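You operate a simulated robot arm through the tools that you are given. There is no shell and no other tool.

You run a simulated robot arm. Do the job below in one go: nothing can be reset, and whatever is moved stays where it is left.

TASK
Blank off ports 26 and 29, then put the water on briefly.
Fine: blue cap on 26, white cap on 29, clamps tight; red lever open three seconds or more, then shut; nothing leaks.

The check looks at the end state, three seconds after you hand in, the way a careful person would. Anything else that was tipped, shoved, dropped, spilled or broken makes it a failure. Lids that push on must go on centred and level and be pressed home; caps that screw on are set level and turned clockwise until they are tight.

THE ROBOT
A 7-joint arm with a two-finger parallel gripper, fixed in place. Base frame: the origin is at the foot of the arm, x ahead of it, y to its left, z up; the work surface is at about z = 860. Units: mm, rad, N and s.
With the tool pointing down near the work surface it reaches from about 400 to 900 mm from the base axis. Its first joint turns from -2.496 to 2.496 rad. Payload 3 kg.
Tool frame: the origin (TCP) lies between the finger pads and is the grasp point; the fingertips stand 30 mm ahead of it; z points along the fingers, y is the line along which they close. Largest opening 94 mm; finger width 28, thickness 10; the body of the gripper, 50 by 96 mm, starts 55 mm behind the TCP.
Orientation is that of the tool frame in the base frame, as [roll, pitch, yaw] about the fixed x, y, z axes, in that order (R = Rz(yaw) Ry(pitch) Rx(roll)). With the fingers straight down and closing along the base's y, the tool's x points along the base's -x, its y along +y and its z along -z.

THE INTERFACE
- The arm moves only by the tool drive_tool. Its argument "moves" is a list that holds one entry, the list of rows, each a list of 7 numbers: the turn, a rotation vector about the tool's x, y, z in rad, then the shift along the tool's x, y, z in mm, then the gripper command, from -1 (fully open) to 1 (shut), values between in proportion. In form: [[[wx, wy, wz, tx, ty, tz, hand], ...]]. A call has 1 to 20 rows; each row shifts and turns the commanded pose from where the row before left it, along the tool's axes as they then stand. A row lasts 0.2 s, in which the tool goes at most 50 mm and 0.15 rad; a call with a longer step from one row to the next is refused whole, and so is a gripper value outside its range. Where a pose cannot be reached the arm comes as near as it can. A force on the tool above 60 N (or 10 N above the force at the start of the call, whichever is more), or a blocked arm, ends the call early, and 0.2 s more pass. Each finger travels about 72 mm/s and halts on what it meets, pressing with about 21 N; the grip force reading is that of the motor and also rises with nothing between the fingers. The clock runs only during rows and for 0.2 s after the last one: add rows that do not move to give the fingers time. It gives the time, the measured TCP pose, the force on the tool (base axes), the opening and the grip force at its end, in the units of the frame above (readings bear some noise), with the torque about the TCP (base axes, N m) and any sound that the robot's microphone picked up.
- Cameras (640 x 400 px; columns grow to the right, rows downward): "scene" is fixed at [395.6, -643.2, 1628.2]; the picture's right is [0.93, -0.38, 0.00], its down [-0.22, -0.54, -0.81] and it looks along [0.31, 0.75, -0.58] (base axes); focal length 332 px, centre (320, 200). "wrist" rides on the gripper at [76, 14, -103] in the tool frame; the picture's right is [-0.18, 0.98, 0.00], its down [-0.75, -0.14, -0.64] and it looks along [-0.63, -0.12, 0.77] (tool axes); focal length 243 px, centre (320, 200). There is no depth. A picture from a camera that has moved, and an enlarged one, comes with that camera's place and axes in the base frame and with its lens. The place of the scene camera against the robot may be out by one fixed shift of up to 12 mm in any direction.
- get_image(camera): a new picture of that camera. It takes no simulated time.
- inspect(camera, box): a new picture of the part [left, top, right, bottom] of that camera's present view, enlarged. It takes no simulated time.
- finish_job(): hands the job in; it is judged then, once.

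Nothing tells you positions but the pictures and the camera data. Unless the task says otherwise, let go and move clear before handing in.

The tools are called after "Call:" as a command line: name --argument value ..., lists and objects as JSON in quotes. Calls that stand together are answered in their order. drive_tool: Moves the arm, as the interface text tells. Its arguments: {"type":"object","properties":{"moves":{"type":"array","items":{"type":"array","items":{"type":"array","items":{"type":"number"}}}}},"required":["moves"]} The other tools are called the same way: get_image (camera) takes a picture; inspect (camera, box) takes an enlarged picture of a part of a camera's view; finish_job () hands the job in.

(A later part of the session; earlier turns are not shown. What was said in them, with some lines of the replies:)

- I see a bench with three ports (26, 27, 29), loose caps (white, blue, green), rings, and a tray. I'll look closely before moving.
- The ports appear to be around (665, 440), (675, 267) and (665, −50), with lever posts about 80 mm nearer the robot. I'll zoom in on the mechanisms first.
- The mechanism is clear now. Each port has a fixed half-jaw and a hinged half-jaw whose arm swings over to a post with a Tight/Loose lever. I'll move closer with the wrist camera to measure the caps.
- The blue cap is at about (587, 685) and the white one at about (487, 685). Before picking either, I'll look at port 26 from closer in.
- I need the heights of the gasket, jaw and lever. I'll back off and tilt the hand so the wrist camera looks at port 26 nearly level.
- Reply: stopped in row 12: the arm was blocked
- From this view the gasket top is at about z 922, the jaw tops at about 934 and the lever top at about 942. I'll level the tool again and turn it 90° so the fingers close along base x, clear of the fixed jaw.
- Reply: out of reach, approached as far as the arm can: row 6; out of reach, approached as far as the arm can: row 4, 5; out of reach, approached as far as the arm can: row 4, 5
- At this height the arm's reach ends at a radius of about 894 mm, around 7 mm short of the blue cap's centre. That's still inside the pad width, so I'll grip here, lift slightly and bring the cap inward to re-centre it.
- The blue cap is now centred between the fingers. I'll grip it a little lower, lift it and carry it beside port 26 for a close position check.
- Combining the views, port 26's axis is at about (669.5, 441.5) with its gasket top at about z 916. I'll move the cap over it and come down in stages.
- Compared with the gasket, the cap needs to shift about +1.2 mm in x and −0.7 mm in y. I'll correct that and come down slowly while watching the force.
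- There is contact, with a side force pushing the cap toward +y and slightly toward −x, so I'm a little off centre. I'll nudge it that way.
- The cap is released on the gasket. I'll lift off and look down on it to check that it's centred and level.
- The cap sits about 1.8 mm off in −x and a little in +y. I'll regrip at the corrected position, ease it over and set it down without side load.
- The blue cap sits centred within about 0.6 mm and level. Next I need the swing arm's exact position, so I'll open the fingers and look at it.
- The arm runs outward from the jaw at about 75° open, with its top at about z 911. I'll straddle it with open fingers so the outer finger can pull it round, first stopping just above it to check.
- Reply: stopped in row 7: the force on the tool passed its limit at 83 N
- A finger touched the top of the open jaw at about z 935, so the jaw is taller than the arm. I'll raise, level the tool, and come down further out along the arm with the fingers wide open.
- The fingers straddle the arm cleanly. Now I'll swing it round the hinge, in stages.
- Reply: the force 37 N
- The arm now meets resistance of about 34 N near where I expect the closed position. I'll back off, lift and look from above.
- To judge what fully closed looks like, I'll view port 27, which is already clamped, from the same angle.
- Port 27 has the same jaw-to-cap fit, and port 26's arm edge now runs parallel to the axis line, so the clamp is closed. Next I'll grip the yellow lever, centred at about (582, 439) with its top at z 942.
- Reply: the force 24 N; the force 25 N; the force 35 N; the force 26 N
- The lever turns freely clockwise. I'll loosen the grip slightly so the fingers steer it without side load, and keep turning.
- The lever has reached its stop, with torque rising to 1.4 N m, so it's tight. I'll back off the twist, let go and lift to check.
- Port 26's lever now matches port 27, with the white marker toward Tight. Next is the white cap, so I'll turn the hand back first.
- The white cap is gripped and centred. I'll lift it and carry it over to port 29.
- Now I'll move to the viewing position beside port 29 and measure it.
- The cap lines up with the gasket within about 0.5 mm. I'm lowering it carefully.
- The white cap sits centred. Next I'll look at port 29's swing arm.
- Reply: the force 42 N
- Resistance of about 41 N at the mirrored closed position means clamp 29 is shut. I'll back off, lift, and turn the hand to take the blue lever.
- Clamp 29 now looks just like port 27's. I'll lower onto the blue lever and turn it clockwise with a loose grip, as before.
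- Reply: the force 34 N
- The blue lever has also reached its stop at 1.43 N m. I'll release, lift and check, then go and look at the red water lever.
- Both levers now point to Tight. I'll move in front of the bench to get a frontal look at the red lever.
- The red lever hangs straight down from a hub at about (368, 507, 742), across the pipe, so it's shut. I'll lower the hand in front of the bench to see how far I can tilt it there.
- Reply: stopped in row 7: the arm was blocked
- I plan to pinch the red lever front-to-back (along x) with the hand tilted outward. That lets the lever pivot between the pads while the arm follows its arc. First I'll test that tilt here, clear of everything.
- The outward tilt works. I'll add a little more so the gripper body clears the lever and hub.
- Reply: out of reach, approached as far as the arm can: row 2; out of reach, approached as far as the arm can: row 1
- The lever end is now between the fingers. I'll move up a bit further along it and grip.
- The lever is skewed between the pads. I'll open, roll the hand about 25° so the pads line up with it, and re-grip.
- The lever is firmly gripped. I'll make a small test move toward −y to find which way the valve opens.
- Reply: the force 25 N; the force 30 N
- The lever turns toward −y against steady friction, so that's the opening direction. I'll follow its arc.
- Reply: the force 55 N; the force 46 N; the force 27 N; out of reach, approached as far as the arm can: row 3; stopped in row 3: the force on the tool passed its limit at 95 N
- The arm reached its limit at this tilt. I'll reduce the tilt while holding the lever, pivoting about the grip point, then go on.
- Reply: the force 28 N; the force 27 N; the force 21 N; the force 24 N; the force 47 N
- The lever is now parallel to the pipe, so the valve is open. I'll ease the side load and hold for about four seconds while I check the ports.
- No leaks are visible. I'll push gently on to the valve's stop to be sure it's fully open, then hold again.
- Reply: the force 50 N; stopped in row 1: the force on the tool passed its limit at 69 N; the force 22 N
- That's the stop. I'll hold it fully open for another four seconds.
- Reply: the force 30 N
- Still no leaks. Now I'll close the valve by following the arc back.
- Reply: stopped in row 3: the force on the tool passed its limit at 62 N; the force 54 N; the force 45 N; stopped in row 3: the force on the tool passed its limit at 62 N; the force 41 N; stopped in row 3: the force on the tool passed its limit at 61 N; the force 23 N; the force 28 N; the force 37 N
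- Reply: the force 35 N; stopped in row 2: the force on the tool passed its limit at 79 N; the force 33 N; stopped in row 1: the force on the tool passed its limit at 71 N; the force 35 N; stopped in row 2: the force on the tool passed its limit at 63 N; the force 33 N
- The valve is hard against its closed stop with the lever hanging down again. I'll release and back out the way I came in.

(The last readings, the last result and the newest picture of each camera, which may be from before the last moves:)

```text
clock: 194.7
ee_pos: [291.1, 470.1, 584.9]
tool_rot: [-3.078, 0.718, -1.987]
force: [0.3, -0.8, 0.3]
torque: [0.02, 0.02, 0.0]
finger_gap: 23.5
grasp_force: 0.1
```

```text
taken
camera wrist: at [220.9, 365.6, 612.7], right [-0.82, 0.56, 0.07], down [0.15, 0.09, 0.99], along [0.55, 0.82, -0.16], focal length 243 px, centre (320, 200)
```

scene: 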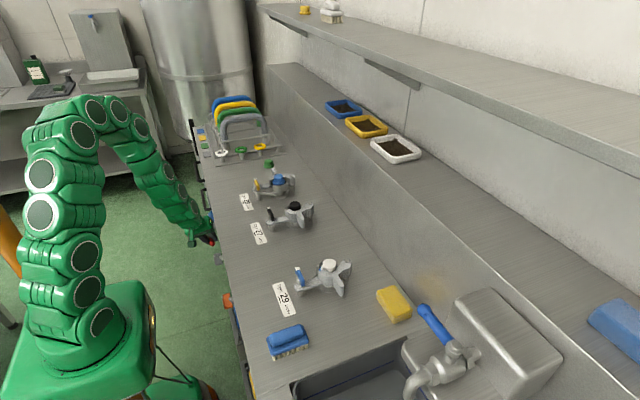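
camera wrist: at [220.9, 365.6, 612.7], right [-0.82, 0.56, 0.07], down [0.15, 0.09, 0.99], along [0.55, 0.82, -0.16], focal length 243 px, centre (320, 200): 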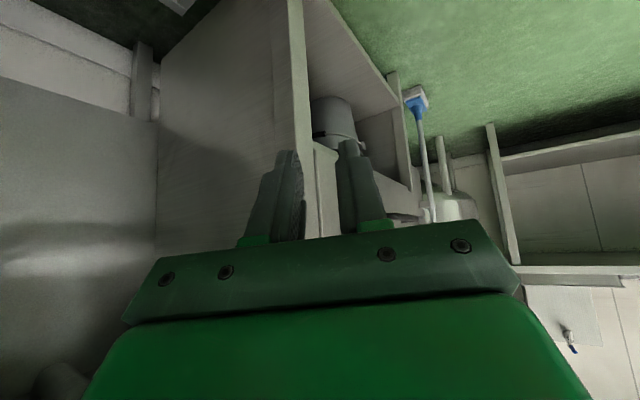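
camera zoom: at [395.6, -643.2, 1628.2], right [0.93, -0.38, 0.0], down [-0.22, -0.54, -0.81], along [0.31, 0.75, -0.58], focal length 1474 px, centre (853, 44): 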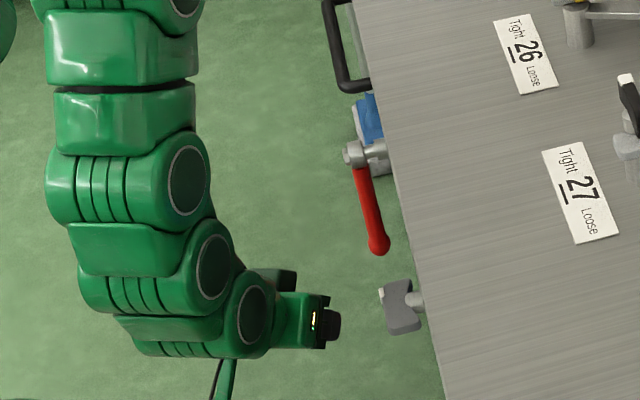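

Call:
drive_tool --moves '[[[0, 0.09, 0, -12, -1, -14, 0.5], [0, 0.09, 0, -12, -1, -14, 0.5], [0, 0.09, 0, -10, -1, -17, 0.5], [0, 0.09, 0, -8, -1, -19, 0.5], [0, 0.09, 0, -6, -1, -20, 0.5], [0, 0.09, 0, -4, -1, -22, 0.5], [0, 0.09, 0, -2, -1, -23, 0.5], [0, 0.088, 0, 0, 0, -24, 0.5], [0, 0, 0, 0, 0, -25, 0.5], [0, 0, 0, 0, 0, -25, 0.5], [0, 0, 0, 0, 0, -30, 0.5], [0, 0, 0, 0, 0, -30, 0.5], [0, 0, 0, 0, 0, -30, 0.5], [0, 0, 0, 0, 0, -30, 0.5], [0, 0, 0, 0, 0, -30, 0.5], [0, 0, 0, 0, 0, -30, 0.5], [0, 0, 0, 0, 0, -30, 0.5], [0, 0, 0, 0, 0, -30, 0.5], [0, 0, 0, 0, 0, 0, 0.5]]]'

Call:
get_image --camera "wrist"

Call:
get_image --camera "scene"

```text
clock: 198.7
ee_pos: [274.7, 467.5, 1044.0]
tool_rot: [-3.093, 0.0, -2.031]
force: [-0.1, 0.8, 0.3]
torque: [0.01, 0.02, 0.0]
finger_gap: 23.5
grasp_force: 0.2
```

```text
taken
camera wrist: at [222.4, 409.1, 1145.7], right [-0.8, 0.6, -0.05], down [0.43, 0.63, 0.65], along [0.42, 0.5, -0.76], focal length 243 px, centre (320, 200)
```

wrist: 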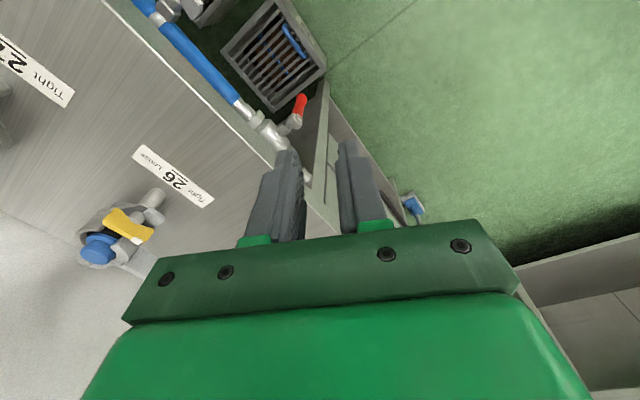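

```text
taken
```

scene: 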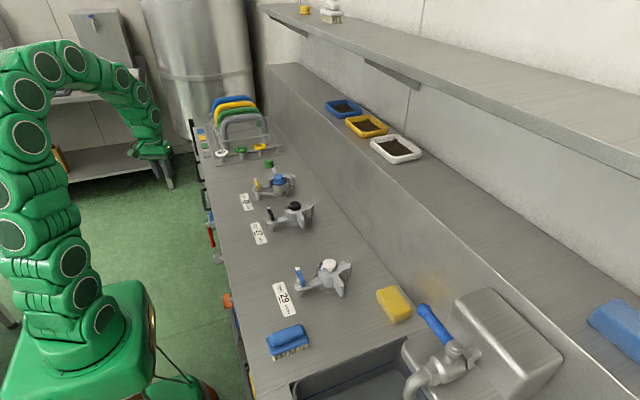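

Call:
inspect --camera "scene" --box '[190, 200, 250, 260]'

Call:
inspect --camera "scene" --box '[240, 150, 340, 230]'

Call:
inspect --camera "scene" --box '[270, 240, 390, 340]'

Call:
inspect --camera "wrist" --box '[60, 130, 240, 280]'

Call:
inspect --camera "wrist" --box '[200, 60, 340, 200]'

```text
6.67 times, centred on (220, 230) of scene
camera zoom: at [395.6, -643.2, 1628.2], right [0.93, -0.38, 0.0], down [-0.22, -0.54, -0.81], along [0.31, 0.75, -0.58], focal length 2212 px, centre (987, 0)
```

zoom: 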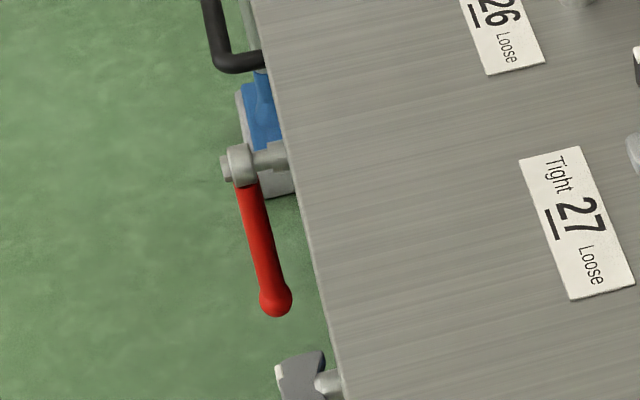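

```text
5.00 times, centred on (290, 190) of scene
camera zoom: at [395.6, -643.2, 1628.2], right [0.93, -0.38, 0.0], down [-0.22, -0.54, -0.81], along [0.31, 0.75, -0.58], focal length 1659 px, centre (470, 250)
```

zoom: 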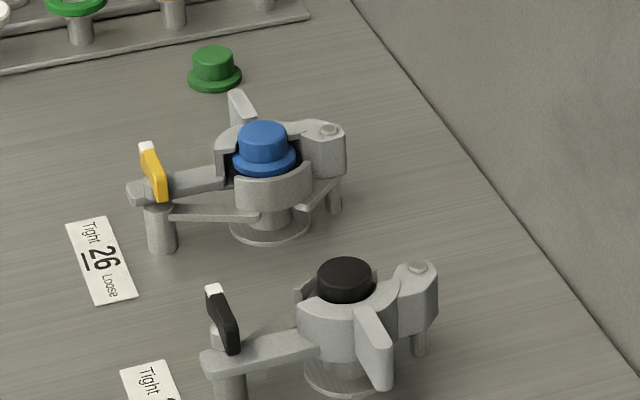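

```text
4.00 times, centred on (330, 290) of scene
camera zoom: at [395.6, -643.2, 1628.2], right [0.93, -0.38, 0.0], down [-0.22, -0.54, -0.81], along [0.31, 0.75, -0.58], focal length 1327 px, centre (280, -160)
```

zoom: 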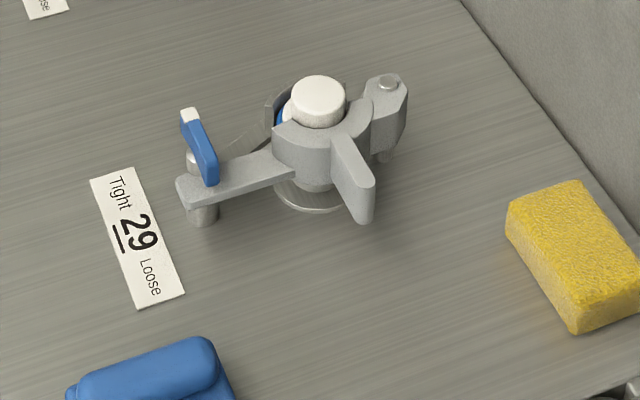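

```text
2.67 times, centred on (150, 205) of wrist
camera zoom: at [222.4, 409.1, 1145.7], right [-0.8, 0.6, -0.05], down [0.43, 0.63, 0.65], along [0.42, 0.5, -0.76], focal length 647 px, centre (773, 187)
```

zoom: 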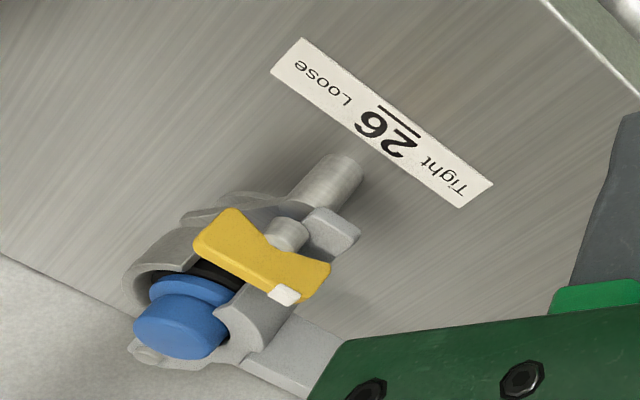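

```text
2.86 times, centred on (270, 130) of wrist
camera zoom: at [222.4, 409.1, 1145.7], right [-0.8, 0.6, -0.05], down [0.43, 0.63, 0.65], along [0.42, 0.5, -0.76], focal length 693 px, centre (463, 400)
```

zoom: 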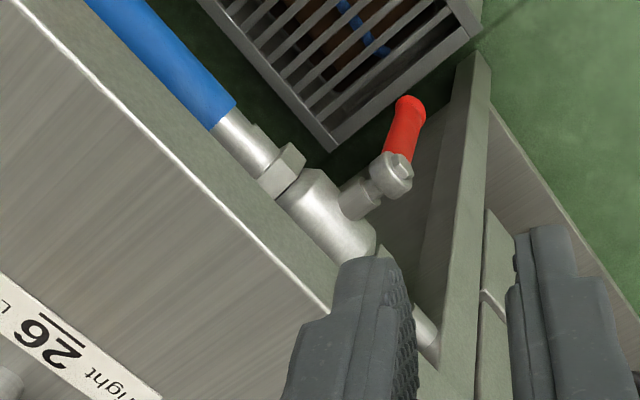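

Everything checks out. The blue cap is clamped tight on 26 and the white cap on 29. The red lever is back at its closed stop, nothing is wet, and the arm is clear, so I'm handing in.

Call:
finish_job

```text
The job is handed in.
```

Ports 26 and 29 are blanked off, the water has been run and shut off again, and I've handed the job in. I don't have the result of the check.

- **Port 26:** the blue cap sits centred on the gasket. The clamp is closed and its lever is turned to its stop at Tight.
- **Port 29:** the white cap sits centred on the gasket. The clamp is closed and its lever is turned to its stop at Tight.
- **Water:** I held the red lever fully open against its stop for about four seconds, after about four seconds just short of it. I then brought it back to its closed stop, hanging straight down as it was at the start.
- **Leaks:** I saw no water at either port while the lever was open or afterwards. The microphone reported no sound, so I have only the pictures to go on.

While I was closing clamp 26, a finger pressed on the top of its open jaw and the arm stopped itself at 83 N. I saw no damage or shift, and the clamp closed normally afterwards. The arm also hit its force limit several times while working the red lever.

Nothing else on the bench was moved, and the gripper is empty and clear of everything.
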